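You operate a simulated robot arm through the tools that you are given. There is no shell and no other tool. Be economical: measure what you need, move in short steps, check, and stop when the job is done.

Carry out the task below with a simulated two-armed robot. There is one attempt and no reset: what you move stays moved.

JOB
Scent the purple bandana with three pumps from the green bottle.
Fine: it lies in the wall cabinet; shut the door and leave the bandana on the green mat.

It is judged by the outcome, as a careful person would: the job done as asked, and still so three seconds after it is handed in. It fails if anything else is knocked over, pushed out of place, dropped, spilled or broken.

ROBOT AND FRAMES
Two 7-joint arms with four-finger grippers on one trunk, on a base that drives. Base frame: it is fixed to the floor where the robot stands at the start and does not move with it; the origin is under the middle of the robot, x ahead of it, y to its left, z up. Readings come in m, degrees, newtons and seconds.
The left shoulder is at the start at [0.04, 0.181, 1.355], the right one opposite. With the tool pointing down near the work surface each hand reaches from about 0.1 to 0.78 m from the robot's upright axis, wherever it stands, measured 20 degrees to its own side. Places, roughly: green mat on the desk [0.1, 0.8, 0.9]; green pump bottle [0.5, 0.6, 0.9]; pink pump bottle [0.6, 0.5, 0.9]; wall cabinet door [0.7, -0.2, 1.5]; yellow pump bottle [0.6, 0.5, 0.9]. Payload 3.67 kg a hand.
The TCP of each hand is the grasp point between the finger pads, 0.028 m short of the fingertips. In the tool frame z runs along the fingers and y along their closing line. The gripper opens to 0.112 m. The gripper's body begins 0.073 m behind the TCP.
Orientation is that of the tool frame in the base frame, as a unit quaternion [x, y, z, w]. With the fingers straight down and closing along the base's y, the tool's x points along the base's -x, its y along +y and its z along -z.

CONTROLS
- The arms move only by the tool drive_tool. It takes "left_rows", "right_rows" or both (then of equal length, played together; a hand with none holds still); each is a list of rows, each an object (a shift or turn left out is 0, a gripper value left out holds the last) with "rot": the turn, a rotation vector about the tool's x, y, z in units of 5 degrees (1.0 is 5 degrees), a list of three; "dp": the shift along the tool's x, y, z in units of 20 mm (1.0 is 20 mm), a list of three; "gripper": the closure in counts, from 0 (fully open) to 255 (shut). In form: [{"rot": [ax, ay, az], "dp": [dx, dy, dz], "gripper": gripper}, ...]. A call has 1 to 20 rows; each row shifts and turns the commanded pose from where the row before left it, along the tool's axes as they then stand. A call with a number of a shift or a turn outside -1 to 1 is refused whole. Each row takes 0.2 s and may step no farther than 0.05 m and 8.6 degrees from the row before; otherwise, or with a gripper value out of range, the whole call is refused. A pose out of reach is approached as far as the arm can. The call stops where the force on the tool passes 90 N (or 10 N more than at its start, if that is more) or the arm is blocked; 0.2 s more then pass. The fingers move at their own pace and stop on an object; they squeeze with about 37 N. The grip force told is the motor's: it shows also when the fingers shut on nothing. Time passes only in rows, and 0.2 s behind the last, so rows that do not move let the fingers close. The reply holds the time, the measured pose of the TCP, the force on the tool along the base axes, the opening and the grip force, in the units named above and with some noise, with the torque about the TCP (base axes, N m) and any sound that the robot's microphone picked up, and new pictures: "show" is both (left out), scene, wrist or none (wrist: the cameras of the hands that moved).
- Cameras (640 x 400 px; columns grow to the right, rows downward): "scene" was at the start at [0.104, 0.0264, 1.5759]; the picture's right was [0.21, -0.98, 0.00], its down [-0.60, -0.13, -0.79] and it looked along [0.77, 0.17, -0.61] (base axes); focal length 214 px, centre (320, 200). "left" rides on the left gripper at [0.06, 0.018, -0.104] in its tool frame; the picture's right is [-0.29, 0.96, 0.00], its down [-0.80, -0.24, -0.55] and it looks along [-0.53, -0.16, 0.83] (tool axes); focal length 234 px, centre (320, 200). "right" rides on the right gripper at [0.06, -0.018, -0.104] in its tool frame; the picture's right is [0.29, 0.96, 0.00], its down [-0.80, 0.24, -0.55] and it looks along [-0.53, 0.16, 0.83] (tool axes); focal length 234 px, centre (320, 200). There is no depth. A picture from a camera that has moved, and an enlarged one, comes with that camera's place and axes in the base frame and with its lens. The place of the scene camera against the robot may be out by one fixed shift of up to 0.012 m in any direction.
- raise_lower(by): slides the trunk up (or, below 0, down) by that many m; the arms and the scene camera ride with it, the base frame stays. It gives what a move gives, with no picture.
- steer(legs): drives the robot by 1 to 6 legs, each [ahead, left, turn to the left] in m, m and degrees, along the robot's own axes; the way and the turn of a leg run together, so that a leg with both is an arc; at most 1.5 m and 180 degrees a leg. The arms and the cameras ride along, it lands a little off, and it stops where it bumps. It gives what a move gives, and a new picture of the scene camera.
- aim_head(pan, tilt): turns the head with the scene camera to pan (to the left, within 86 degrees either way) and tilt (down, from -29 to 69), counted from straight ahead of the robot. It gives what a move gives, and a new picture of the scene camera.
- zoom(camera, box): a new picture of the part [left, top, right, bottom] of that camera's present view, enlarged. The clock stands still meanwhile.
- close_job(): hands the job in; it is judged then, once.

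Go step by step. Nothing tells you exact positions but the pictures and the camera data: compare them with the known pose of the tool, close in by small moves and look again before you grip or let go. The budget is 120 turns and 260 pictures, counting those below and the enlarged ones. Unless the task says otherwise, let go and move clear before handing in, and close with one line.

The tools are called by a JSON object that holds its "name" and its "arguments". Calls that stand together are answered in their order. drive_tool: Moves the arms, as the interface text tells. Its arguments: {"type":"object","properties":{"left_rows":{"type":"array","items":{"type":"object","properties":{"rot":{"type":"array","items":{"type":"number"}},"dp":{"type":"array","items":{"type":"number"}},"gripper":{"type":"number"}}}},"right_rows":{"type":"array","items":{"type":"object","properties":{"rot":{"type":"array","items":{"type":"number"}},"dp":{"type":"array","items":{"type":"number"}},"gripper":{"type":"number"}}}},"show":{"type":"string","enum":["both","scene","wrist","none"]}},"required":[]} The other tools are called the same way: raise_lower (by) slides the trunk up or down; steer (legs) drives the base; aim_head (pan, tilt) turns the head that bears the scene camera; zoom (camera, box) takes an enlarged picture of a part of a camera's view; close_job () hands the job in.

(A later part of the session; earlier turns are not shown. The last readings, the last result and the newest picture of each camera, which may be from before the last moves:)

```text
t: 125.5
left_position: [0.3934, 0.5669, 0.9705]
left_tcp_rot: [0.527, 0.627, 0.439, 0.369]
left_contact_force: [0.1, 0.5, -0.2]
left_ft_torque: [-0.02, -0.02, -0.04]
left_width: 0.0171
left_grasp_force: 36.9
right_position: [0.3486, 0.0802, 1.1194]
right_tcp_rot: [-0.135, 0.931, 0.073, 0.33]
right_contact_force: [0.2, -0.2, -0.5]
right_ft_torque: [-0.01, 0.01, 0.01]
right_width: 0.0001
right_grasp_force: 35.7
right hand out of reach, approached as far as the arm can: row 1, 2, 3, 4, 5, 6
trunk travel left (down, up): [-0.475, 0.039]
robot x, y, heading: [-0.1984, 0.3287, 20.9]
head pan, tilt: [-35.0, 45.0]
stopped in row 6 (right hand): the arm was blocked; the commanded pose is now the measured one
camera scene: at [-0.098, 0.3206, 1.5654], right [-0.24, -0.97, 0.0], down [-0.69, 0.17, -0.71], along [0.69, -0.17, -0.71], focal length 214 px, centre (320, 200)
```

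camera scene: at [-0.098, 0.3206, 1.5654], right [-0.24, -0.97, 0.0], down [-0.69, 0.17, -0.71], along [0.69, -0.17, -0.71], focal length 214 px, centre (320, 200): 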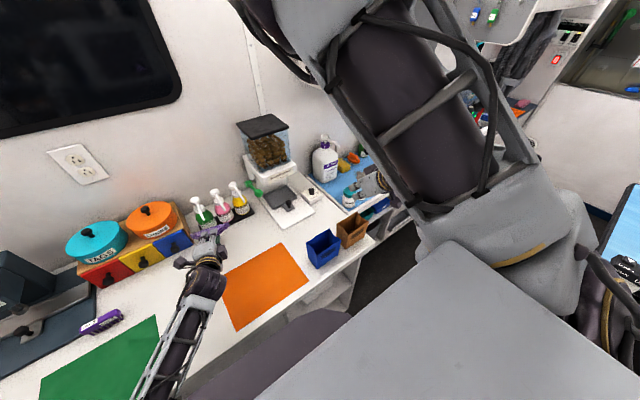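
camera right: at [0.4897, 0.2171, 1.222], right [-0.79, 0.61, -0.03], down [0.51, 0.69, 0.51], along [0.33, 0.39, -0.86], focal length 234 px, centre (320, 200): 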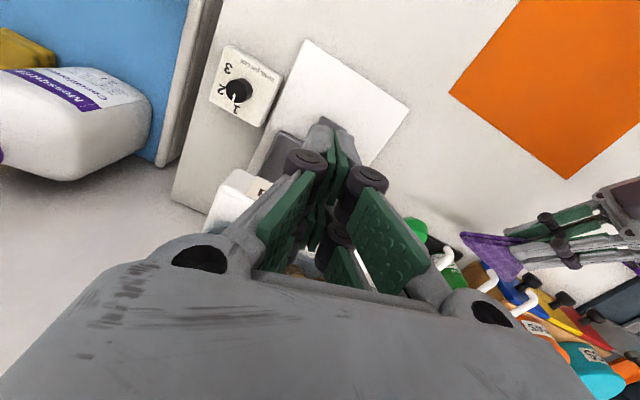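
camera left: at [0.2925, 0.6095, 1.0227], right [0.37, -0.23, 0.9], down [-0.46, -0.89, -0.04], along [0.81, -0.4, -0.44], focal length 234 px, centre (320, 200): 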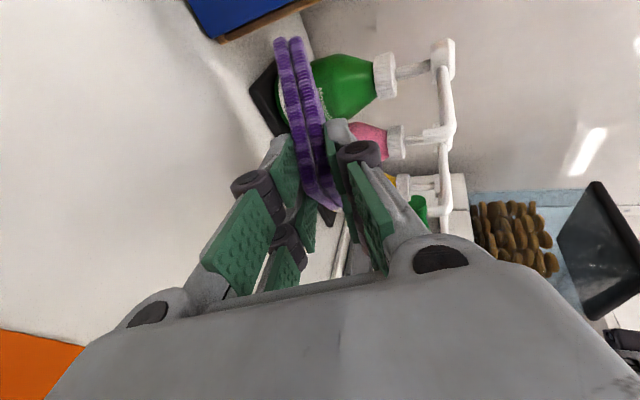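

The elbow is now near the head, so I undo this: back out to the right and turn the hand to point left with the camera underneath — the posture from which the arm worked well at the door.

{"name": "drive_tool", "arguments": {"right_rows": [{"dp": [0.28, -0.955, -0.53]}, {"dp": [0.28, -0.955, -0.53]}, {"dp": [0.28, -0.955, -0.53]}, {"dp": [0.28, -0.955, -0.53]}, {"dp": [0.28, -0.955, -0.53]}, {"dp": [0.28, -0.955, -0.53]}, {"dp": [0.28, -0.955, -0.53]}, {"dp": [0.28, -0.955, -0.53]}, {"dp": [0.28, -0.955, -0.53]}, {"dp": [0.28, -0.955, -0.53]}], "show": "none"}}

{"name": "drive_tool", "arguments": {"right_rows": [{"rot": [-0.857, -0.363, -0.428]}, {"rot": [-0.857, -0.363, -0.428]}, {"rot": [-0.857, -0.363, -0.428]}, {"rot": [-0.857, -0.363, -0.428]}, {"rot": [-0.857, -0.363, -0.428]}, {"rot": [-0.857, -0.363, -0.428]}, {"rot": [-0.857, -0.363, -0.428]}, {"rot": [-0.857, -0.363, -0.428]}, {"rot": [-0.857, -0.363, -0.428]}, {"rot": [-0.857, -0.363, -0.428]}, {"rot": [-0.857, -0.363, -0.428]}, {"rot": [-0.857, -0.363, -0.428]}, {"rot": [-0.857, -0.363, -0.428]}, {"rot": [-0.857, -0.363, -0.428]}, {"rot": [-0.857, -0.363, -0.428]}, {"rot": [-0.857, -0.363, -0.428]}, {"rot": [-0.857, -0.363, -0.428]}, {"rot": [-0.857, -0.363, -0.428]}, {"rot": [-0.857, -0.363, -0.428]}, {"rot": [-0.857, -0.363, -0.428]}], "show": "scene"}}

```text
t: 127.7
left_position: [0.393, 0.5658, 0.9705]
left_tcp_rot: [0.527, 0.627, 0.44, 0.368]
left_contact_force: [0.6, -0.2, -0.3]
left_ft_torque: [0.01, -0.02, 0.0]
left_width: 0.0172
left_grasp_force: 37.7
right_position: [0.3028, -0.1374, 1.1598]
right_tcp_rot: [-0.138, 0.931, 0.072, 0.331]
right_contact_force: [1.4, -0.6, 0.0]
right_ft_torque: [0.03, 0.01, 0.01]
right_width: 0.0
right_grasp_force: 35.7
trunk travel left (down, up): [-0.475, 0.039]
robot x, y, heading: [-0.1962, 0.3275, 20.9]
head pan, tilt: [-35.0, 45.0]
```

```text
t: 131.9
left_position: [0.395, 0.5689, 0.9684]
left_tcp_rot: [0.527, 0.628, 0.438, 0.369]
left_contact_force: [0.6, 0.0, -0.7]
left_ft_torque: [-0.02, -0.01, 0.01]
left_width: 0.0171
left_grasp_force: 37.4
right_position: [0.2935, -0.1, 1.1566]
right_tcp_rot: [0.587, -0.403, -0.581, -0.396]
right_contact_force: [0.6, 1.0, 0.6]
right_ft_torque: [-0.01, 0.02, 0.04]
right_width: 0.0
right_grasp_force: 35.4
right hand out of reach, approached as far as the arm can: row 19, 20
trunk travel left (down, up): [-0.475, 0.039]
robot x, y, heading: [-0.1962, 0.3244, 20.8]
head pan, tilt: [-35.0, 45.0]
camera scene: at [-0.097, 0.3231, 1.5654], right [-0.24, -0.97, 0.0], down [-0.69, 0.17, -0.71], along [0.69, -0.17, -0.71], focal length 214 px, centre (320, 200)
```

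scene: 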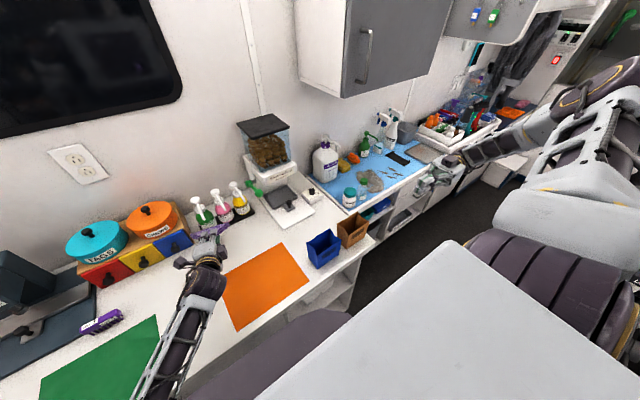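

The elbow is out to the right. I raise the hand to door height and forward, as it was before closing the door, to settle the elbow low.

{"name": "drive_tool", "arguments": {"right_rows": [{"dp": [-1, -0.7, 0]}, {"dp": [-1, -0.7, 0]}, {"dp": [-1, -0.7, 0]}, {"dp": [-1, -0.7, 0]}, {"dp": [-1, -0.7, 0]}, {"dp": [-1, -0.7, 0]}, {"dp": [-1, -0.7, 0]}, {"dp": [-1, -0.7, 0]}, {"dp": [-1, -0.7, 0]}, {"dp": [-1, -0.7, 0]}, {"dp": [-1, -0.7, 0]}, {"dp": [-1, -0.7, 0]}], "show": "scene"}}

```text
t: 134.5
left_position: [0.3945, 0.5663, 0.9695]
left_tcp_rot: [0.528, 0.627, 0.438, 0.369]
left_contact_force: [-0.2, 0.7, -0.1]
left_ft_torque: [0.01, 0.01, 0.01]
left_width: 0.0176
left_grasp_force: 37.3
right_position: [0.3592, -0.0497, 1.3065]
right_tcp_rot: [0.586, -0.4, -0.583, -0.396]
right_contact_force: [0.4, 0.3, -0.4]
right_ft_torque: [-0.02, 0.0, -0.03]
right_width: 0.0001
right_grasp_force: 35.5
right hand out of reach, approached as far as the arm can: row 5, 6, 7, 8, 9, 10, 11, 12
trunk travel left (down, up): [-0.475, 0.039]
robot x, y, heading: [-0.1995, 0.3267, 20.6]
head pan, tilt: [-35.0, 45.0]
camera scene: at [-0.0987, 0.3205, 1.5655], right [-0.24, -0.97, 0.0], down [-0.69, 0.17, -0.71], along [0.69, -0.17, -0.71], focal length 214 px, centre (320, 200)
```

scene: 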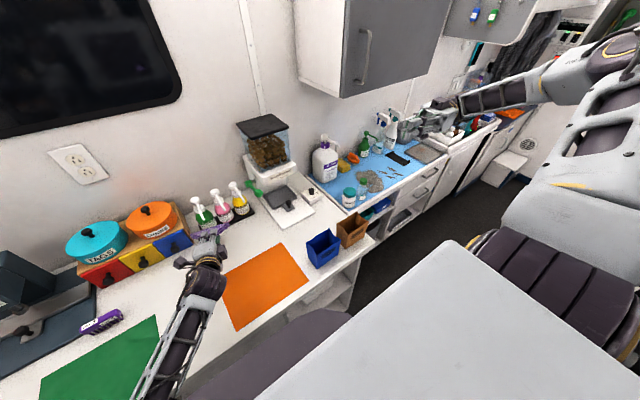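

The elbow is still up-right; pointing the hand left-and-up should push it down further.

{"name": "drive_tool", "arguments": {"right_rows": [{"rot": [0, -1, 0]}, {"rot": [0, -1, 0]}, {"rot": [0, -1, 0]}, {"rot": [0, -1, 0]}, {"rot": [0, -1, 0]}, {"rot": [0, -1, 0]}, {"rot": [0, -1, 0]}, {"rot": [0, -1, 0]}, {"rot": [0, -1, 0]}, {"rot": [0, -1, 0]}], "show": "scene"}}

```text
t: 136.7
left_position: [0.3927, 0.5671, 0.9693]
left_tcp_rot: [0.527, 0.627, 0.439, 0.369]
left_contact_force: [-0.2, 0.4, -0.9]
left_ft_torque: [-0.02, 0.0, -0.02]
left_width: 0.0171
left_grasp_force: 37.2
right_position: [0.2921, 0.0509, 1.2712]
right_tcp_rot: [-0.284, 0.197, 0.775, 0.529]
right_contact_force: [-0.7, -0.1, -0.2]
right_ft_torque: [0.01, -0.02, 0.01]
right_width: 0.0002
right_grasp_force: 36.1
right hand out of reach, approached as far as the arm can: row 1, 2, 3, 4, 5, 6, 7, 8, 9, 10
trunk travel left (down, up): [-0.475, 0.039]
robot x, y, heading: [-0.1971, 0.3262, 20.8]
head pan, tilt: [-35.0, 45.0]
camera scene: at [-0.0986, 0.3201, 1.5655], right [-0.24, -0.97, 0.0], down [-0.69, 0.17, -0.71], along [0.69, -0.17, -0.71], focal length 214 px, centre (320, 200)
```

scene: 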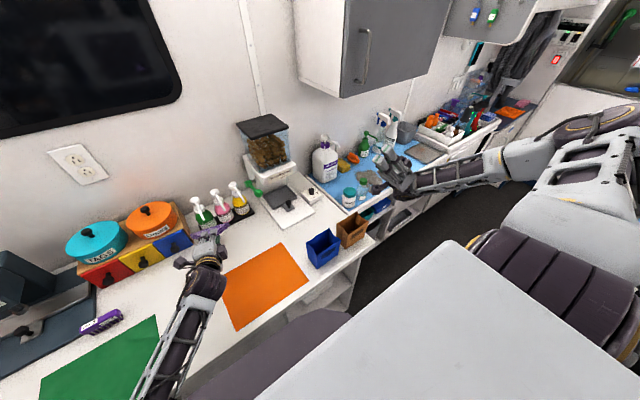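

The elbow is lower and to the right now. From here I turn the hand forward (yaw 20° left of heading, 30° down).

{"name": "drive_tool", "arguments": {"right_rows": [{"rot": [0.744, 0.685, -0.13]}, {"rot": [0.744, 0.685, -0.13]}, {"rot": [0.744, 0.685, -0.13]}, {"rot": [0.744, 0.685, -0.13]}, {"rot": [0.744, 0.685, -0.13]}, {"rot": [0.744, 0.685, -0.13]}, {"rot": [0.744, 0.685, -0.13]}, {"rot": [0.744, 0.685, -0.13]}, {"rot": [0.744, 0.685, -0.13]}, {"rot": [0.744, 0.685, -0.13]}, {"rot": [0.744, 0.685, -0.13]}, {"rot": [0.744, 0.685, -0.13]}, {"rot": [0.744, 0.685, -0.13]}, {"rot": [0.744, 0.685, -0.13]}, {"rot": [0.744, 0.685, -0.13]}, {"rot": [0.744, 0.685, -0.13]}, {"rot": [0.744, 0.685, -0.13]}, {"rot": [0.744, 0.685, -0.13]}, {"rot": [0.744, 0.685, -0.13]}, {"rot": [0.744, 0.685, -0.13]}], "show": "scene"}}

```text
t: 140.9
left_position: [0.3939, 0.5661, 0.9689]
left_tcp_rot: [0.528, 0.627, 0.439, 0.368]
left_contact_force: [0.0, 0.0, 0.2]
left_ft_torque: [0.03, 0.03, 0.01]
left_width: 0.0172
left_grasp_force: 37.1
right_position: [0.3064, 0.039, 1.2747]
right_tcp_rot: [-0.305, 0.81, 0.177, 0.468]
right_contact_force: [-0.5, -0.4, -0.6]
right_ft_torque: [-0.02, 0.0, 0.01]
right_width: 0.0002
right_grasp_force: 35.8
right hand out of reach, approached as far as the arm can: row 19, 20
trunk travel left (down, up): [-0.475, 0.039]
robot x, y, heading: [-0.193, 0.3236, 21.0]
head pan, tilt: [-35.0, 45.0]
camera scene: at [-0.0991, 0.3202, 1.5655], right [-0.24, -0.97, 0.0], down [-0.69, 0.17, -0.71], along [0.69, -0.17, -0.71], focal length 214 px, centre (320, 200)
```

scene: 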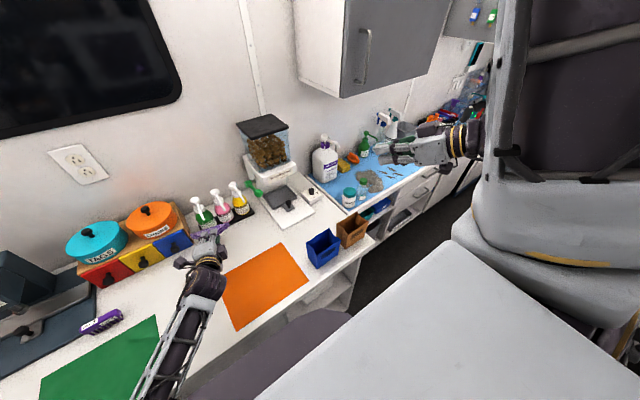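

Elbow now up on the right side. I try extending the hand left-forward toward the bottles from here.

{"name": "drive_tool", "arguments": {"right_rows": [{"dp": [-0.15, 0.87, 0.68]}, {"dp": [-0.15, 0.87, 0.68]}, {"dp": [-0.15, 0.87, 0.68]}, {"dp": [-0.15, 0.87, 0.68]}, {"dp": [-0.15, 0.87, 0.68]}, {"dp": [-0.15, 0.87, 0.68]}, {"dp": [-0.15, 0.87, 0.68]}, {"dp": [-0.15, 0.87, 0.68]}, {"dp": [-0.15, 0.87, 0.68]}, {"dp": [-0.15, 0.87, 0.68]}, {"dp": [-0.15, 0.87, 0.68]}, {"dp": [-0.15, 0.87, 0.68]}], "show": "scene"}}

```text
t: 143.5
left_position: [0.3933, 0.5666, 0.9692]
left_tcp_rot: [0.527, 0.627, 0.439, 0.369]
left_contact_force: [-0.3, 0.7, -0.6]
left_ft_torque: [-0.02, 0.01, -0.02]
left_width: 0.017
left_grasp_force: 37.0
right_position: [0.3764, 0.1993, 1.2424]
right_tcp_rot: [-0.279, 0.809, 0.197, 0.478]
right_contact_force: [0.2, 0.9, -0.1]
right_ft_torque: [-0.03, -0.02, -0.01]
right_width: 0.0
right_grasp_force: 36.2
right hand out of reach, approached as far as the arm can: row 1, 2, 3, 4, 5, 6, 7, 8, 9, 10, 11, 12
trunk travel left (down, up): [-0.475, 0.039]
robot x, y, heading: [-0.1963, 0.3245, 21.0]
head pan, tilt: [-35.0, 45.0]
camera scene: at [-0.0984, 0.3209, 1.5655], right [-0.24, -0.97, 0.0], down [-0.69, 0.17, -0.71], along [0.69, -0.17, -0.71], focal length 214 px, centre (320, 200)
```

scene: 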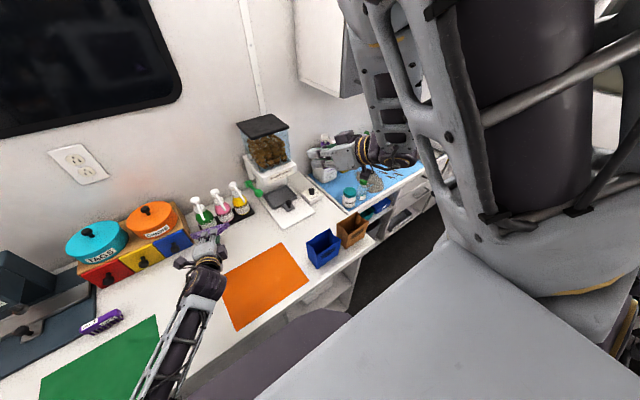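

It is making progress. I extend further toward the space in front of the bottles.

{"name": "drive_tool", "arguments": {"right_rows": [{"dp": [-0.2, 0.66, 0.92]}, {"dp": [-0.2, 0.66, 0.92]}, {"dp": [-0.2, 0.66, 0.92]}, {"dp": [-0.2, 0.66, 0.92]}, {"dp": [-0.2, 0.66, 0.92]}, {"dp": [-0.2, 0.66, 0.92]}, {"dp": [-0.2, 0.66, 0.92]}, {"dp": [-0.2, 0.66, 0.92]}, {"dp": [-0.2, 0.66, 0.92]}, {"dp": [-0.2, 0.66, 0.92]}], "show": "scene"}}

```text
t: 145.7
left_position: [0.395, 0.566, 0.9683]
left_tcp_rot: [0.528, 0.628, 0.438, 0.368]
left_contact_force: [-0.6, 0.1, -0.7]
left_ft_torque: [0.0, 0.02, -0.02]
left_width: 0.0172
left_grasp_force: 37.6
right_position: [0.495, 0.2336, 1.1782]
right_tcp_rot: [-0.281, 0.815, 0.187, 0.471]
right_contact_force: [-0.1, 0.0, 0.5]
right_ft_torque: [0.03, 0.03, 0.04]
right_width: 0.0002
right_grasp_force: 35.8
right hand out of reach, approached as far as the arm can: row 1, 2, 3, 4, 5, 6, 7, 8, 9, 10
trunk travel left (down, up): [-0.475, 0.039]
robot x, y, heading: [-0.1965, 0.3275, 20.9]
head pan, tilt: [-35.0, 45.0]
camera scene: at [-0.0977, 0.3206, 1.5654], right [-0.24, -0.97, 0.0], down [-0.69, 0.17, -0.71], along [0.69, -0.17, -0.71], focal length 214 px, centre (320, 200)
```

scene: 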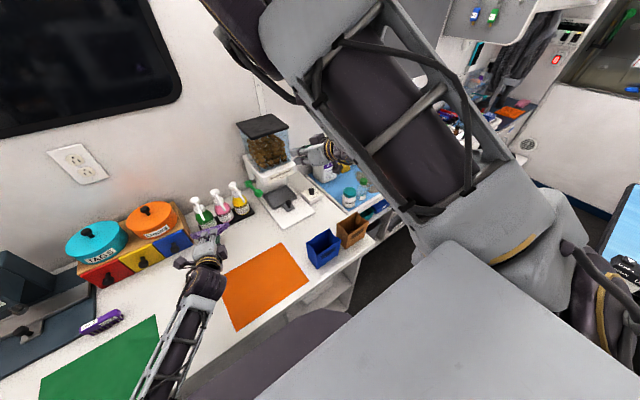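

The right arm keeps folding inward, so I switch to a left-hand-only plan: lay the bandana under the spout, pump with the left hand, then pick it up again. First I withdraw the right hand carefully from beside the dispenser.

{"name": "drive_tool", "arguments": {"right_rows": [{"dp": [0, -0.6, -0.9]}, {"dp": [0, -0.6, -0.9]}, {"dp": [0, -0.6, -0.9]}, {"dp": [0, -0.6, -0.9]}, {"dp": [0, -0.6, -0.9]}, {"dp": [0, -0.6, -0.9]}, {"dp": [0, -0.6, -0.9]}, {"dp": [0, -0.9, -0.4]}, {"dp": [0, -0.9, -0.4]}, {"dp": [0, -0.9, -0.4]}, {"dp": [0, -0.9, -0.4]}, {"dp": [0, -0.9, -0.4]}, {"dp": [0, -0.9, -0.4]}], "show": "none"}}

{"name": "aim_head", "arguments": {"pan": 12, "tilt": 42}}

```text
t: 148.5
left_position: [0.3944, 0.566, 0.9698]
left_tcp_rot: [0.527, 0.627, 0.439, 0.368]
left_contact_force: [0.3, -0.7, -0.8]
left_ft_torque: [-0.04, 0.01, -0.01]
left_width: 0.0172
left_grasp_force: 37.2
right_position: [0.5032, 0.0, 1.2668]
right_tcp_rot: [-0.305, 0.81, 0.177, 0.468]
right_contact_force: [-0.5, -1.0, -0.1]
right_ft_torque: [0.04, 0.01, 0.01]
right_width: 0.0
right_grasp_force: 36.2
trunk travel left (down, up): [-0.475, 0.039]
robot x, y, heading: [-0.194, 0.3227, 20.8]
head pan, tilt: [-35.0, 45.0]
```

```text
t: 149.6
left_position: [0.3935, 0.5665, 0.9689]
left_tcp_rot: [0.527, 0.627, 0.439, 0.369]
left_contact_force: [-0.7, -0.2, -0.4]
left_ft_torque: [0.02, 0.01, -0.04]
left_width: 0.0171
left_grasp_force: 37.2
right_position: [0.5034, 0.0012, 1.2667]
right_tcp_rot: [-0.305, 0.811, 0.176, 0.468]
right_contact_force: [-0.7, 0.1, -0.1]
right_ft_torque: [0.02, -0.01, 0.04]
right_width: 0.0
right_grasp_force: 36.1
trunk travel left (down, up): [-0.475, 0.039]
robot x, y, heading: [-0.1935, 0.3215, 20.8]
head pan, tilt: [12.0, 42.0]
camera scene: at [-0.107, 0.3851, 1.5698], right [0.54, -0.84, 0.0], down [-0.56, -0.36, -0.74], along [0.62, 0.4, -0.67], focal length 214 px, centre (320, 200)
```

scene: 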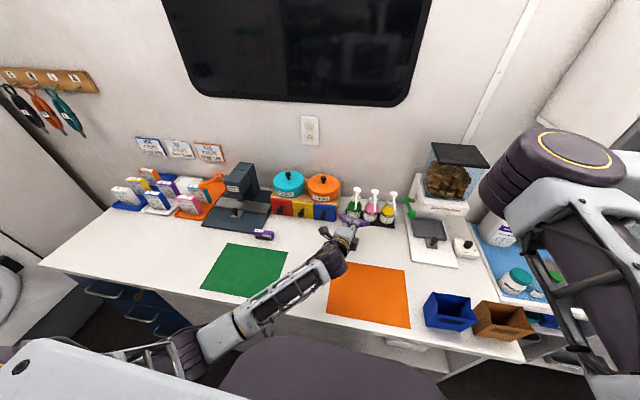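

The scene is clear and the right arm is out of the way. I lower the bandana until its far edge rests on the desk, and tuck the right hand back a little more.

{"name": "drive_tool", "arguments": {"left_rows": [{"dp": [0, -0.43, 0.16]}, {"dp": [0, -0.43, 0.16]}, {"dp": [0, -0.43, 0.16]}, {"dp": [0, -0.4, 0.15]}, {}, {}], "right_rows": [{"dp": [0.5, 0, -1]}, {"dp": [0.5, 0, -1]}, {"dp": [0.5, 0, -1]}, {"dp": [0.5, 0, -1]}, {"dp": [0.5, 0, -1]}, {"dp": [0.5, 0, -1]}], "show": "none"}}

{"name": "zoom", "arguments": {"camera": "scene", "box": [310, 180, 420, 260]}}

{"name": "zoom", "arguments": {"camera": "left", "box": [240, 0, 480, 240]}}

```text
t: 151.0
left_position: [0.3931, 0.5666, 0.9336]
left_tcp_rot: [0.528, 0.627, 0.439, 0.369]
left_contact_force: [0.5, 0.7, 0.2]
left_ft_torque: [0.01, 0.02, -0.02]
left_width: 0.0172
left_grasp_force: 36.9
right_position: [0.4011, -0.0868, 1.2761]
right_tcp_rot: [-0.305, 0.81, 0.177, 0.468]
right_contact_force: [0.5, 0.3, -0.1]
right_ft_torque: [0.05, -0.01, 0.02]
right_width: 0.0
right_grasp_force: 35.5
trunk travel left (down, up): [-0.475, 0.039]
robot x, y, heading: [-0.1966, 0.3236, 21.0]
head pan, tilt: [12.0, 42.0]
```

```text
5.00 times, centred on (365, 220) of scene
camera zoom: at [-0.1079, 0.3843, 1.5699], right [0.54, -0.84, 0.0], down [-0.56, -0.36, -0.74], along [0.62, 0.4, -0.67], focal length 1072 px, centre (95, 100)
```

zoom: 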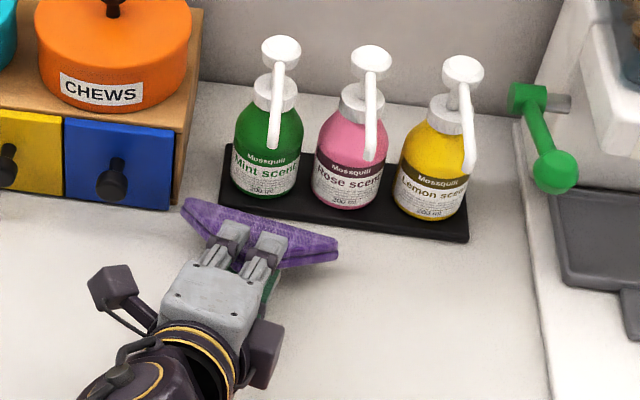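

```text
1.67 times, centred on (360, 120) of left
camera zoom: at [0.2919, 0.6085, 0.987], right [0.37, -0.23, 0.9], down [-0.46, -0.89, -0.04], along [0.81, -0.4, -0.44], focal length 390 px, centre (253, 333)
```

zoom: 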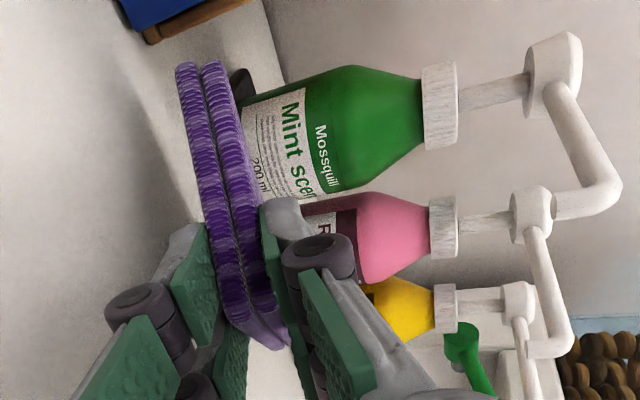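

The drop point falls about 2 cm inside the bandana's far edge. I lower gently until contact shows.

{"name": "drive_tool", "arguments": {"left_rows": [{"dp": [0, -0.19, 0.07]}, {"dp": [0, -0.19, 0.07]}, {"dp": [0, -0.19, 0.07]}, {}], "show": "none"}}

```text
t: 152.0
left_position: [0.3932, 0.5672, 0.9213]
left_tcp_rot: [0.527, 0.627, 0.44, 0.368]
left_contact_force: [0.1, 0.2, -0.1]
left_ft_torque: [-0.04, 0.01, 0.04]
left_width: 0.0169
left_grasp_force: 37.1
right_position: [0.4022, -0.0865, 1.2759]
right_tcp_rot: [-0.305, 0.81, 0.176, 0.469]
right_contact_force: [0.1, -0.1, 0.5]
right_ft_torque: [-0.01, -0.02, 0.0]
right_width: 0.0001
right_grasp_force: 36.2
trunk travel left (down, up): [-0.475, 0.039]
robot x, y, heading: [-0.194, 0.3233, 20.9]
head pan, tilt: [12.0, 42.0]
```

Still no contact, so the desk is lower than 0.9. I continue in small steps.

{"name": "drive_tool", "arguments": {"left_rows": [{"dp": [0, -0.19, 0.07]}, {"dp": [0, -0.19, 0.07]}, {"dp": [0, -0.19, 0.07]}, {}], "show": "none"}}

{"name": "zoom", "arguments": {"camera": "left", "box": [240, 0, 480, 240]}}

```text
t: 153.0
left_position: [0.3941, 0.5671, 0.9117]
left_tcp_rot: [0.527, 0.625, 0.439, 0.372]
left_contact_force: [1.2, 0.3, 10.1]
left_ft_torque: [-0.59, -0.84, 0.04]
left_width: 0.0173
left_grasp_force: 37.8
right_position: [0.4014, -0.0868, 1.2762]
right_tcp_rot: [-0.305, 0.81, 0.176, 0.469]
right_contact_force: [-0.3, 0.3, -0.2]
right_ft_torque: [0.01, 0.01, 0.01]
right_width: 0.0
right_grasp_force: 35.5
trunk travel left (down, up): [-0.475, 0.039]
robot x, y, heading: [-0.1957, 0.3256, 20.9]
head pan, tilt: [12.0, 42.0]
```

```text
1.67 times, centred on (360, 120) of left
camera zoom: at [0.2923, 0.6088, 0.9649], right [0.37, -0.23, 0.9], down [-0.46, -0.89, -0.04], along [0.81, -0.4, -0.43], focal length 390 px, centre (253, 333)
```

zoom: 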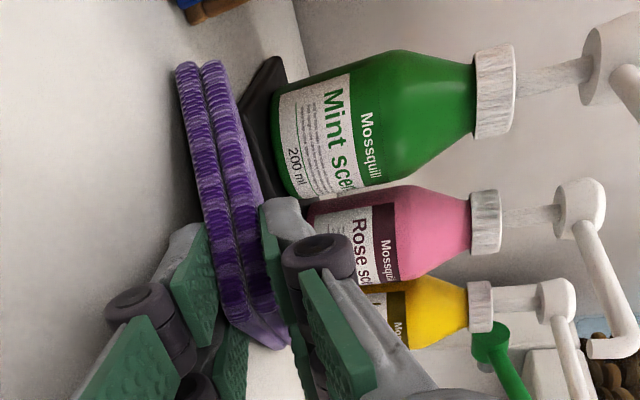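

The far vertex touches the desk (desk ≈0.873). I open partway so that the apex comes down with the lower finger, then withdraw.

{"name": "drive_tool", "arguments": {"left_rows": [{"gripper": 225}, {"gripper": 200}, {"gripper": 175}, {"gripper": 150}, {}, {}], "show": "none"}}

{"name": "zoom", "arguments": {"camera": "left", "box": [160, 0, 480, 240]}}

```text
t: 154.4
left_position: [0.3938, 0.5671, 0.9111]
left_tcp_rot: [0.527, 0.627, 0.44, 0.37]
left_contact_force: [6.3, 0.4, 15.7]
left_ft_torque: [-0.01, 0.0, -0.03]
left_width: 0.0396
left_grasp_force: 0.1
right_position: [0.4017, -0.087, 1.2767]
right_tcp_rot: [-0.304, 0.811, 0.176, 0.468]
right_contact_force: [0.8, 0.2, 0.2]
right_ft_torque: [-0.02, 0.01, -0.04]
right_width: 0.0
right_grasp_force: 35.9
trunk travel left (down, up): [-0.475, 0.039]
robot x, y, heading: [-0.1954, 0.3257, 20.7]
head pan, tilt: [12.0, 42.0]
```

```text
1.67 times, centred on (320, 120) of left
camera zoom: at [0.2925, 0.6091, 0.9642], right [0.37, -0.23, 0.9], down [-0.46, -0.89, -0.04], along [0.81, -0.4, -0.43], focal length 390 px, centre (320, 333)
```

zoom: 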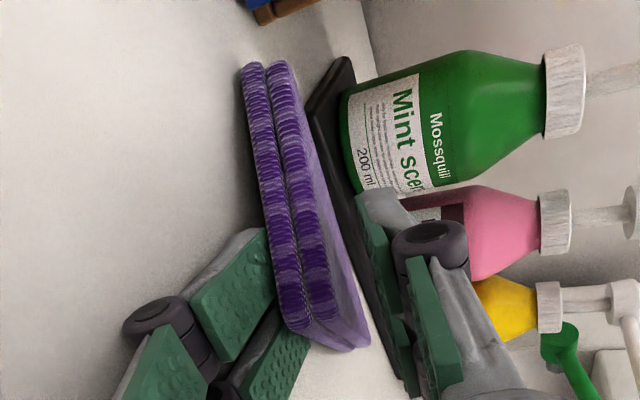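

The bandana is released and lies on the lower finger. I slide the hand back along its own axis.

{"name": "drive_tool", "arguments": {"left_rows": [{"dp": [0, 0, -1]}, {"dp": [0, 0, -1]}, {"dp": [0, 0, -1]}, {"dp": [0, 0, -1]}, {"dp": [0, 0.5, -1]}], "show": "wrist"}}

{"name": "zoom", "arguments": {"camera": "scene", "box": [310, 180, 420, 260]}}

```text
t: 155.6
left_position: [0.3039, 0.5522, 0.9518]
left_tcp_rot: [0.528, 0.627, 0.439, 0.369]
left_contact_force: [0.3, -0.1, 0.8]
left_ft_torque: [-0.01, 0.01, -0.01]
left_width: 0.0461
left_grasp_force: 0.0
right_position: [0.4009, -0.0861, 1.2755]
right_tcp_rot: [-0.304, 0.81, 0.176, 0.469]
right_contact_force: [0.1, -0.1, -0.7]
right_ft_torque: [0.01, 0.01, -0.02]
right_width: 0.0
right_grasp_force: 35.8
trunk travel left (down, up): [-0.475, 0.039]
robot x, y, heading: [-0.2006, 0.3257, 20.8]
head pan, tilt: [12.0, 42.0]
camera left: at [0.2026, 0.5934, 1.0062], right [0.37, -0.23, 0.9], down [-0.46, -0.89, -0.04], along [0.81, -0.4, -0.44], focal length 234 px, centre (320, 200)
```

left: 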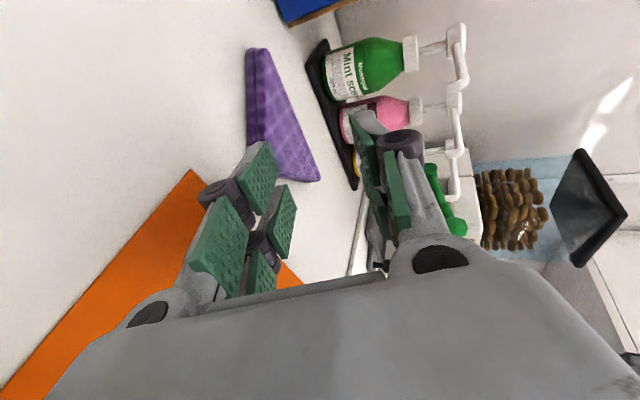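

```text
5.00 times, centred on (365, 220) of scene
camera zoom: at [-0.108, 0.3852, 1.5699], right [0.54, -0.84, 0.0], down [-0.56, -0.36, -0.74], along [0.62, 0.4, -0.67], focal length 1072 px, centre (95, 100)
```

zoom: 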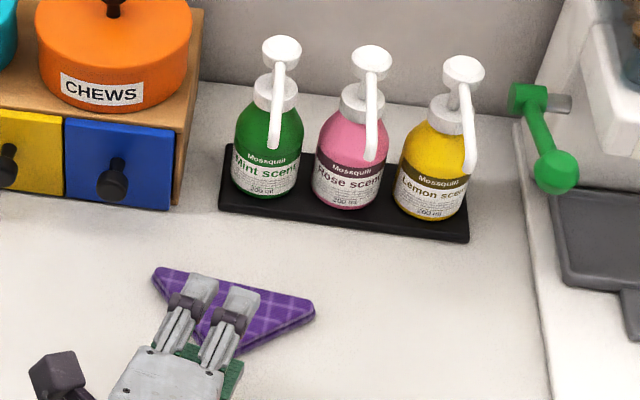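

The bandana was drawn back with the finger and lies flat at about (0.37, 0.56). I'll switch to a top-down grasp across its altitude (apex to long edge), which also allows exact placing; I raise and pitch the left hand down.

{"name": "drive_tool", "arguments": {"left_rows": [{"dp": [0, 0.85, -0.31], "gripper": 20}, {"dp": [0, 0.85, -0.31]}, {"dp": [0, 0.85, -0.31]}, {"dp": [0, 0.85, -0.31]}, {"dp": [0, 0.85, -0.31]}, {"rot": [1, 0, 0]}, {"rot": [1, 0, 0]}, {"rot": [1, 0, 0]}, {"rot": [1, 0, 0]}, {"rot": [1, 0, 0]}, {"rot": [1, 0, 0]}, {"rot": [1, 0, 0]}, {"rot": [1, 0, 0]}, {"rot": [1, 0, 0]}, {"rot": [1, 0, 0]}, {"rot": [1, 0, 0]}, {"rot": [1, 0, 0]}, {"rot": [1, 0, 0]}, {"rot": [1, 0, 0]}]}}

```text
t: 159.6
left_position: [0.3054, 0.551, 1.043]
left_tcp_rot: [0.643, 0.766, 0.0, -0.001]
left_contact_force: [-0.3, -0.9, -0.1]
left_ft_torque: [0.01, -0.01, -0.03]
left_width: 0.1031
left_grasp_force: 0.1
right_position: [0.4024, -0.0858, 1.2756]
right_tcp_rot: [-0.305, 0.81, 0.177, 0.468]
right_contact_force: [0.7, -0.2, 0.5]
right_ft_torque: [-0.01, 0.01, -0.03]
right_width: 0.0
right_grasp_force: 35.6
trunk travel left (down, up): [-0.475, 0.039]
robot x, y, heading: [-0.1968, 0.3251, 20.8]
head pan, tilt: [12.0, 42.0]
camera scene: at [-0.1065, 0.386, 1.5697], right [0.54, -0.84, 0.0], down [-0.56, -0.36, -0.74], along [0.62, 0.4, -0.67], focal length 214 px, centre (320, 200)
camera left: at [0.3121, 0.6128, 1.1481], right [0.99, -0.12, 0.0], down [-0.1, -0.83, 0.55], along [-0.07, -0.55, -0.83], focal length 234 px, centre (320, 200)
```

scene: 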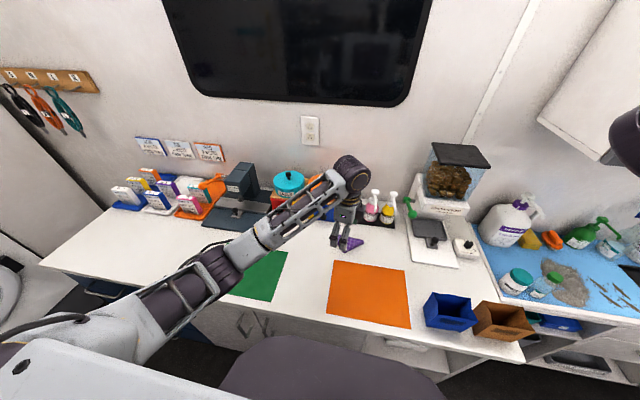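
left: 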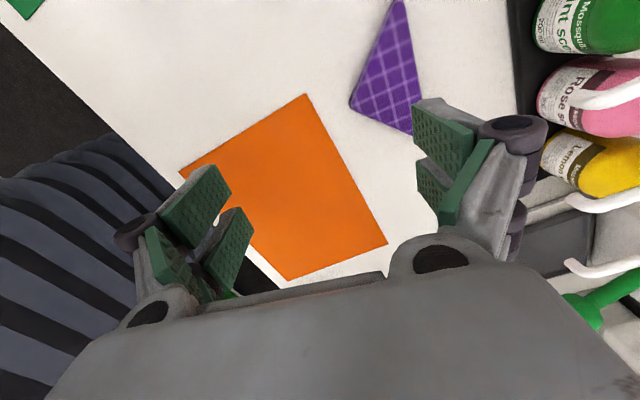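

The down pose works and the apex checks out at (0.336, 0.556). I align the closing line with the altitude, centre over it, and come down partway for a check.

{"name": "drive_tool", "arguments": {"left_rows": [{"rot": [0, 0, -0.55], "dp": [0.05, 0.8, 0]}, {"rot": [0, 0, -0.55], "dp": [0.05, 0.8, 0]}, {"dp": [0.05, 0.8, 0]}, {"dp": [0, 0.8, 0]}, {"dp": [0, 0, 1]}, {"dp": [0, 0, 1]}, {"dp": [0, 0, 1]}, {"dp": [0, 0, 1]}]}}

{"name": "zoom", "arguments": {"camera": "scene", "box": [310, 180, 420, 260]}}

```text
t: 161.4
left_position: [0.3672, 0.5702, 0.9618]
left_tcp_rot: [0.606, 0.796, -0.002, 0.0]
left_contact_force: [-0.2, -0.9, 0.1]
left_ft_torque: [-0.02, 0.04, 0.02]
left_width: 0.1031
left_grasp_force: 0.1
right_position: [0.404, -0.0859, 1.2747]
right_tcp_rot: [-0.304, 0.81, 0.177, 0.468]
right_contact_force: [0.1, 0.9, -0.2]
right_ft_torque: [0.0, -0.01, 0.0]
right_width: 0.0001
right_grasp_force: 35.2
trunk travel left (down, up): [-0.475, 0.039]
robot x, y, heading: [-0.1956, 0.3239, 20.7]
head pan, tilt: [12.0, 42.0]
camera scene: at [-0.1055, 0.3864, 1.5696], right [0.54, -0.84, 0.0], down [-0.56, -0.36, -0.74], along [0.62, 0.4, -0.67], focal length 214 px, centre (320, 200)
camera left: at [0.3684, 0.6319, 1.0668], right [1.0, -0.02, 0.0], down [-0.02, -0.83, 0.55], along [-0.01, -0.55, -0.83], focal length 234 px, centre (320, 200)
```

scene: 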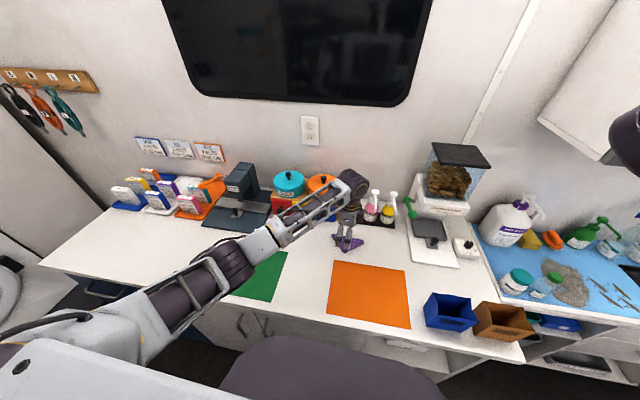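
left: 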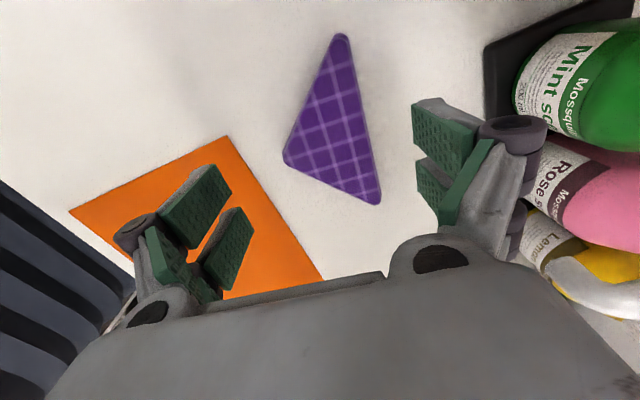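

```text
5.00 times, centred on (365, 220) of scene
camera zoom: at [-0.1055, 0.3864, 1.5696], right [0.54, -0.84, 0.0], down [-0.56, -0.36, -0.74], along [0.62, 0.4, -0.67], focal length 1072 px, centre (95, 100)
```

zoom: 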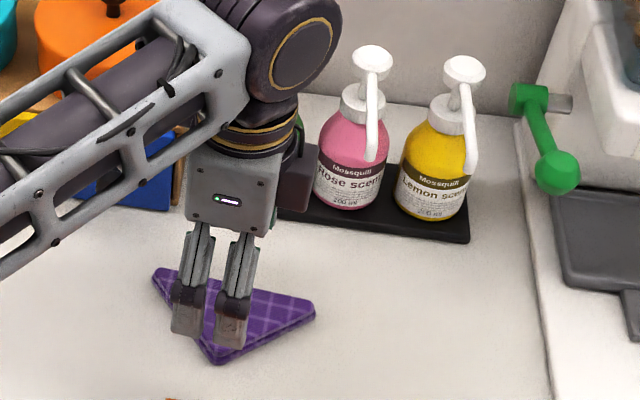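

Apex, long edge and grasp centre (0.3695, 0.567) agree well. I descend to just above the desk and close.

{"name": "drive_tool", "arguments": {"left_rows": [{"dp": [-0.18, 0.05, 0.9], "rot": [0, 0, -0.3]}, {"dp": [0, 0, 0.9]}, {"dp": [0, 0, 0.9]}, {"gripper": 255}, {}, {}, {}]}}

```text
t: 163.0
left_position: [0.3685, 0.5644, 0.9097]
left_tcp_rot: [0.596, 0.803, 0.0, 0.0]
left_contact_force: [-0.3, -0.5, 1.4]
left_ft_torque: [0.04, -0.01, 0.0]
left_width: 0.0657
left_grasp_force: 37.0
right_position: [0.4018, -0.0861, 1.2769]
right_tcp_rot: [-0.304, 0.81, 0.177, 0.469]
right_contact_force: [-0.4, 0.0, 0.2]
right_ft_torque: [-0.01, 0.0, -0.01]
right_width: 0.0001
right_grasp_force: 35.9
trunk travel left (down, up): [-0.475, 0.039]
robot x, y, heading: [-0.1947, 0.3245, 21.0]
head pan, tilt: [12.0, 42.0]
camera scene: at [-0.1073, 0.3852, 1.5698], right [0.54, -0.84, 0.0], down [-0.56, -0.36, -0.74], along [0.62, 0.4, -0.67], focal length 214 px, centre (320, 200)
camera left: at [0.3673, 0.627, 1.0145], right [1.0, 0.0, 0.0], down [0.0, -0.83, 0.55], along [0.0, -0.55, -0.83], focal length 234 px, centre (320, 200)
```

scene: 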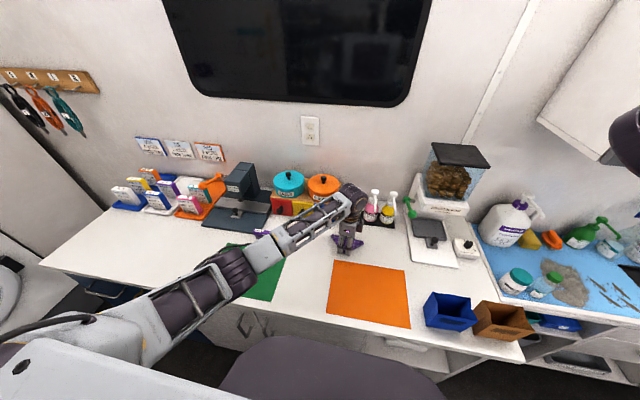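
left: 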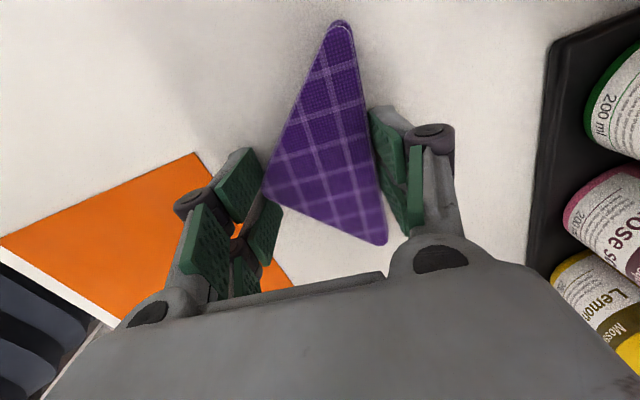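

The bandana is held firmly from above (65.7 mm, rigid). A vertical hand would hit the spout, so I'll set it down nearer to me, rotated so its altitude runs parallel to the tray, and regrasp it with a shallow forward pitch for placing under the spout.

{"name": "drive_tool", "arguments": {"left_rows": [{"dp": [0, 0, -1]}, {"dp": [0, 0, -1]}, {"dp": [0, -1, 0]}, {"dp": [0, -1, 0]}, {"dp": [0, -1, 0]}, {"dp": [0, -1, 0]}, {"rot": [0, 0, 1]}, {"rot": [0, 0, 1]}, {"rot": [0, 0, 1]}, {"rot": [0, 0, 1]}, {"rot": [0, 0, 1]}, {"rot": [0, 0, 1]}, {"rot": [0, 0, 1]}, {"rot": [0, 0, 1]}, {"rot": [0, 0, 1]}, {"rot": [0, 0, 1]}, {"rot": [0, 0, 1]}, {"rot": [0, 0, 1]}, {"rot": [0, 0, 1]}, {"rot": [0, 0, 1]}], "show": "none"}}

{"name": "drive_tool", "arguments": {"left_rows": [{"rot": [0, 0, 1]}, {"rot": [0, 0, 1]}, {"rot": [0, 0, 1]}, {"rot": [0, 0, 1]}, {"rot": [0, 0, 1]}, {"rot": [0, 0, 1]}, {"rot": [0, 0, 1]}, {"rot": [0, 0, 0.6]}]}}

```text
t: 167.2
left_position: [0.2921, 0.5426, 0.95]
left_tcp_rot: [0.949, 0.315, 0.0, 0.0]
left_contact_force: [0.2, -0.2, 1.0]
left_ft_torque: [0.03, 0.02, -0.01]
left_width: 0.0655
left_grasp_force: 37.1
right_position: [0.402, -0.0873, 1.2754]
right_tcp_rot: [-0.305, 0.81, 0.177, 0.469]
right_contact_force: [0.0, -0.2, 0.1]
right_ft_torque: [-0.02, 0.0, 0.02]
right_width: 0.0
right_grasp_force: 35.7
trunk travel left (down, up): [-0.475, 0.039]
robot x, y, heading: [-0.1952, 0.3256, 21.0]
head pan, tilt: [12.0, 42.0]
```

```text
t: 169.0
left_position: [0.2918, 0.5426, 0.9496]
left_tcp_rot: [1.0, -0.012, 0.0, -0.001]
left_contact_force: [0.4, -0.1, 0.0]
left_ft_torque: [0.01, 0.01, 0.01]
left_width: 0.0655
left_grasp_force: 36.7
right_position: [0.402, -0.0873, 1.277]
right_tcp_rot: [-0.305, 0.81, 0.177, 0.469]
right_contact_force: [-0.5, 1.0, -0.8]
right_ft_torque: [0.0, -0.01, -0.01]
right_width: 0.0002
right_grasp_force: 35.3
trunk travel left (down, up): [-0.475, 0.039]
robot x, y, heading: [-0.1979, 0.3214, 20.9]
head pan, tilt: [12.0, 42.0]
camera scene: at [-0.1071, 0.3853, 1.5698], right [0.54, -0.84, 0.0], down [-0.56, -0.36, -0.74], along [0.62, 0.4, -0.67], focal length 214 px, centre (320, 200)
camera left: at [0.3503, 0.5224, 1.054], right [-0.31, -0.95, 0.0], down [-0.79, 0.26, 0.55], along [-0.53, 0.17, -0.83], focal length 234 px, centre (320, 200)
```

scene: 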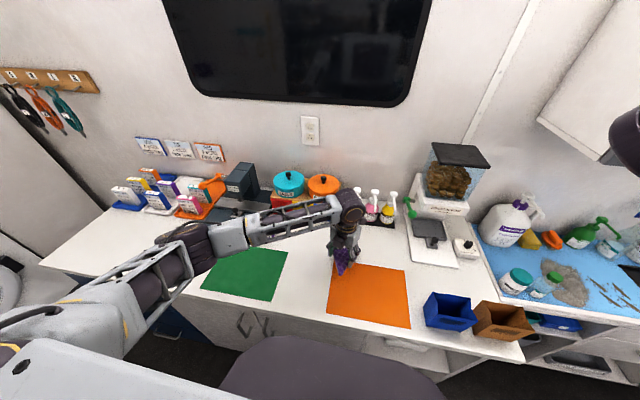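
left: 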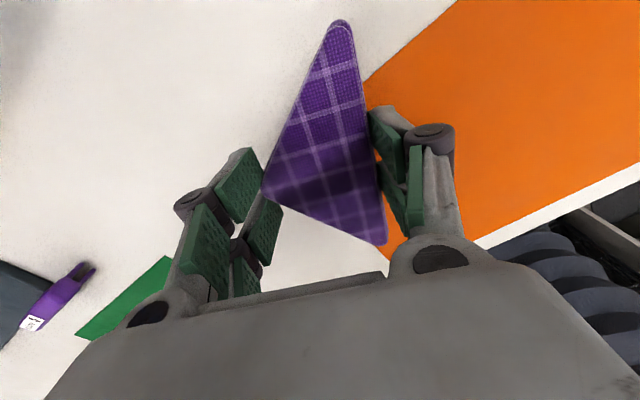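

I set it down here, open, lift and pitch the hand up to 35° below level.

{"name": "drive_tool", "arguments": {"left_rows": [{"dp": [0, 0, 0.95]}, {"dp": [0, 0, 0.95]}, {"gripper": 20}, {}, {}, {"dp": [0, 0, -1]}, {"dp": [0, 0, -1]}, {"dp": [0, 0, -1]}, {"rot": [0, 1, 0]}, {"rot": [0, 1, 0]}, {"rot": [0, 1, 0]}, {"rot": [0, 1, 0]}, {"rot": [0, 1, 0]}, {"rot": [0, 1, 0]}, {"rot": [0, 1, 0]}, {"rot": [0, 1, 0]}, {"rot": [0, 1, 0]}, {"rot": [0, 1, 0]}, {"rot": [0, 1, 0]}]}}

```text
t: 173.0
left_position: [0.2917, 0.5416, 0.9711]
left_tcp_rot: [0.887, -0.009, 0.462, 0.004]
left_contact_force: [-1.3, -0.1, 0.0]
left_ft_torque: [0.0, 0.0, 0.0]
left_width: 0.1034
left_grasp_force: 0.0
right_position: [0.4014, -0.0862, 1.2751]
right_tcp_rot: [-0.305, 0.81, 0.176, 0.468]
right_contact_force: [-0.4, -0.1, 0.4]
right_ft_torque: [-0.01, 0.0, -0.01]
right_width: 0.0
right_grasp_force: 35.9
trunk travel left (down, up): [-0.475, 0.039]
robot x, y, heading: [-0.1953, 0.3245, 20.5]
head pan, tilt: [12.0, 42.0]
camera scene: at [-0.1076, 0.3855, 1.5698], right [0.54, -0.84, 0.0], down [-0.56, -0.36, -0.74], along [0.62, 0.4, -0.67], focal length 214 px, centre (320, 200)
camera left: at [0.2392, 0.5242, 1.0812], right [-0.18, -0.95, -0.24], down [-0.91, 0.26, -0.34], along [0.38, 0.15, -0.91], focal length 234 px, centre (320, 200)
```

scene: 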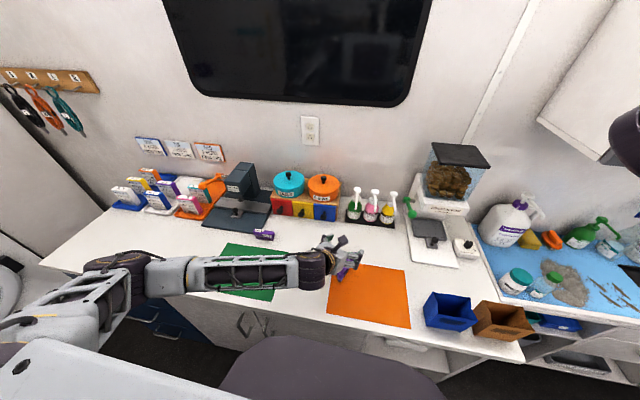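
left: 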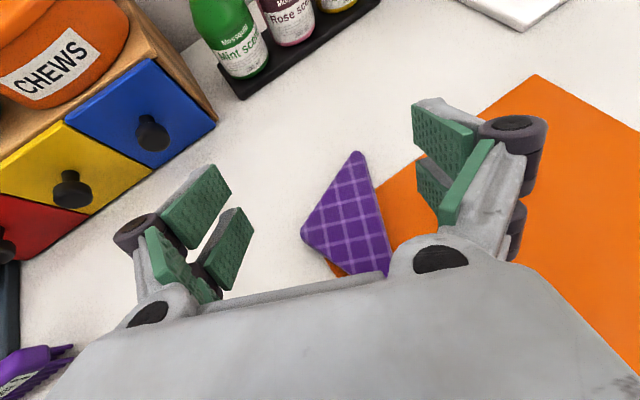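

The bandana is nicely framed between the fingers. I lower onto it with the shallow pitch and close.

{"name": "drive_tool", "arguments": {"left_rows": [{"dp": [-0.845, 0, 0.32]}, {"dp": [-0.845, 0, 0.32]}, {"dp": [-0.845, 0, 0.32]}, {"dp": [-0.8, 0, 0.3]}, {"gripper": 255}, {}, {}, {}]}}

{"name": "zoom", "arguments": {"camera": "left", "box": [220, 60, 460, 300]}}

```text
t: 174.8
left_position: [0.2714, 0.5398, 0.9141]
left_tcp_rot: [0.881, -0.01, 0.473, 0.006]
left_contact_force: [-32.0, 9.8, 77.6]
left_ft_torque: [0.46, 0.46, 0.08]
left_width: 0.0542
left_grasp_force: 36.9
right_position: [0.3927, -0.0879, 1.2798]
right_tcp_rot: [-0.305, 0.808, 0.176, 0.472]
right_contact_force: [-0.7, -0.3, -0.2]
right_ft_torque: [0.01, -0.03, -0.03]
right_width: 0.0001
right_grasp_force: 35.7
trunk travel left (down, up): [-0.475, 0.039]
robot x, y, heading: [-0.1949, 0.325, 20.9]
head pan, tilt: [12.0, 42.0]
camera scene: at [-0.1191, 0.3837, 1.5708], right [0.54, -0.84, 0.0], down [-0.56, -0.36, -0.75], along [0.63, 0.41, -0.66], focal length 214 px, centre (320, 200)
camera left: at [0.2158, 0.5223, 1.0232], right [-0.18, -0.95, -0.24], down [-0.9, 0.26, -0.36], along [0.4, 0.15, -0.9], focal length 234 px, centre (320, 200)
```

scene: 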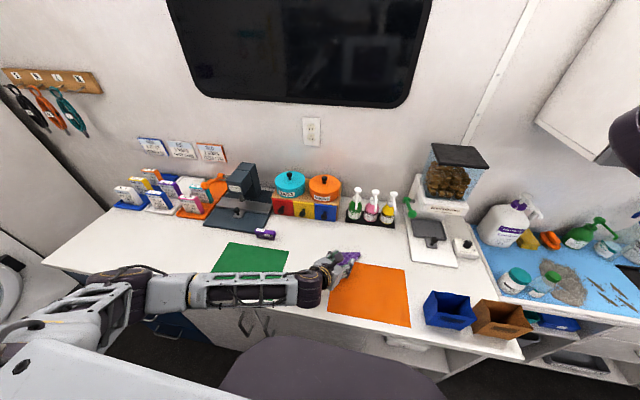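
left: 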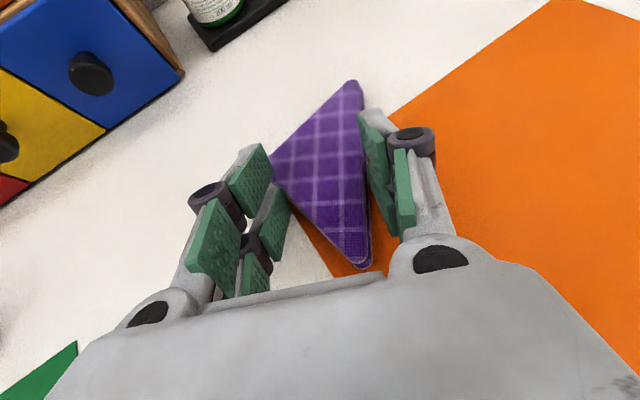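

```text
1.67 times, centred on (340, 180) of left
camera zoom: at [0.2158, 0.5223, 1.0232], right [-0.18, -0.95, -0.24], down [-0.9, 0.26, -0.36], along [0.4, 0.15, -0.9], focal length 390 px, centre (287, 233)
```

zoom: 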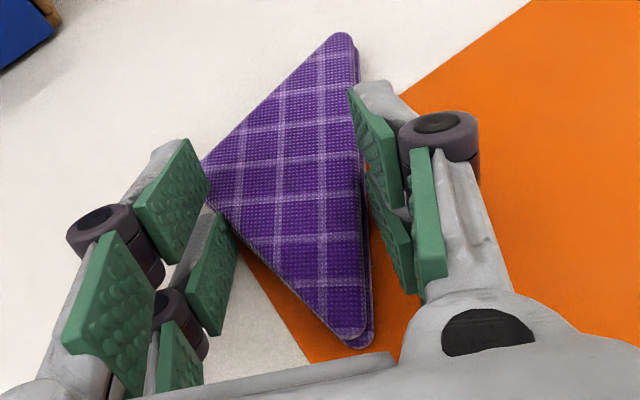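

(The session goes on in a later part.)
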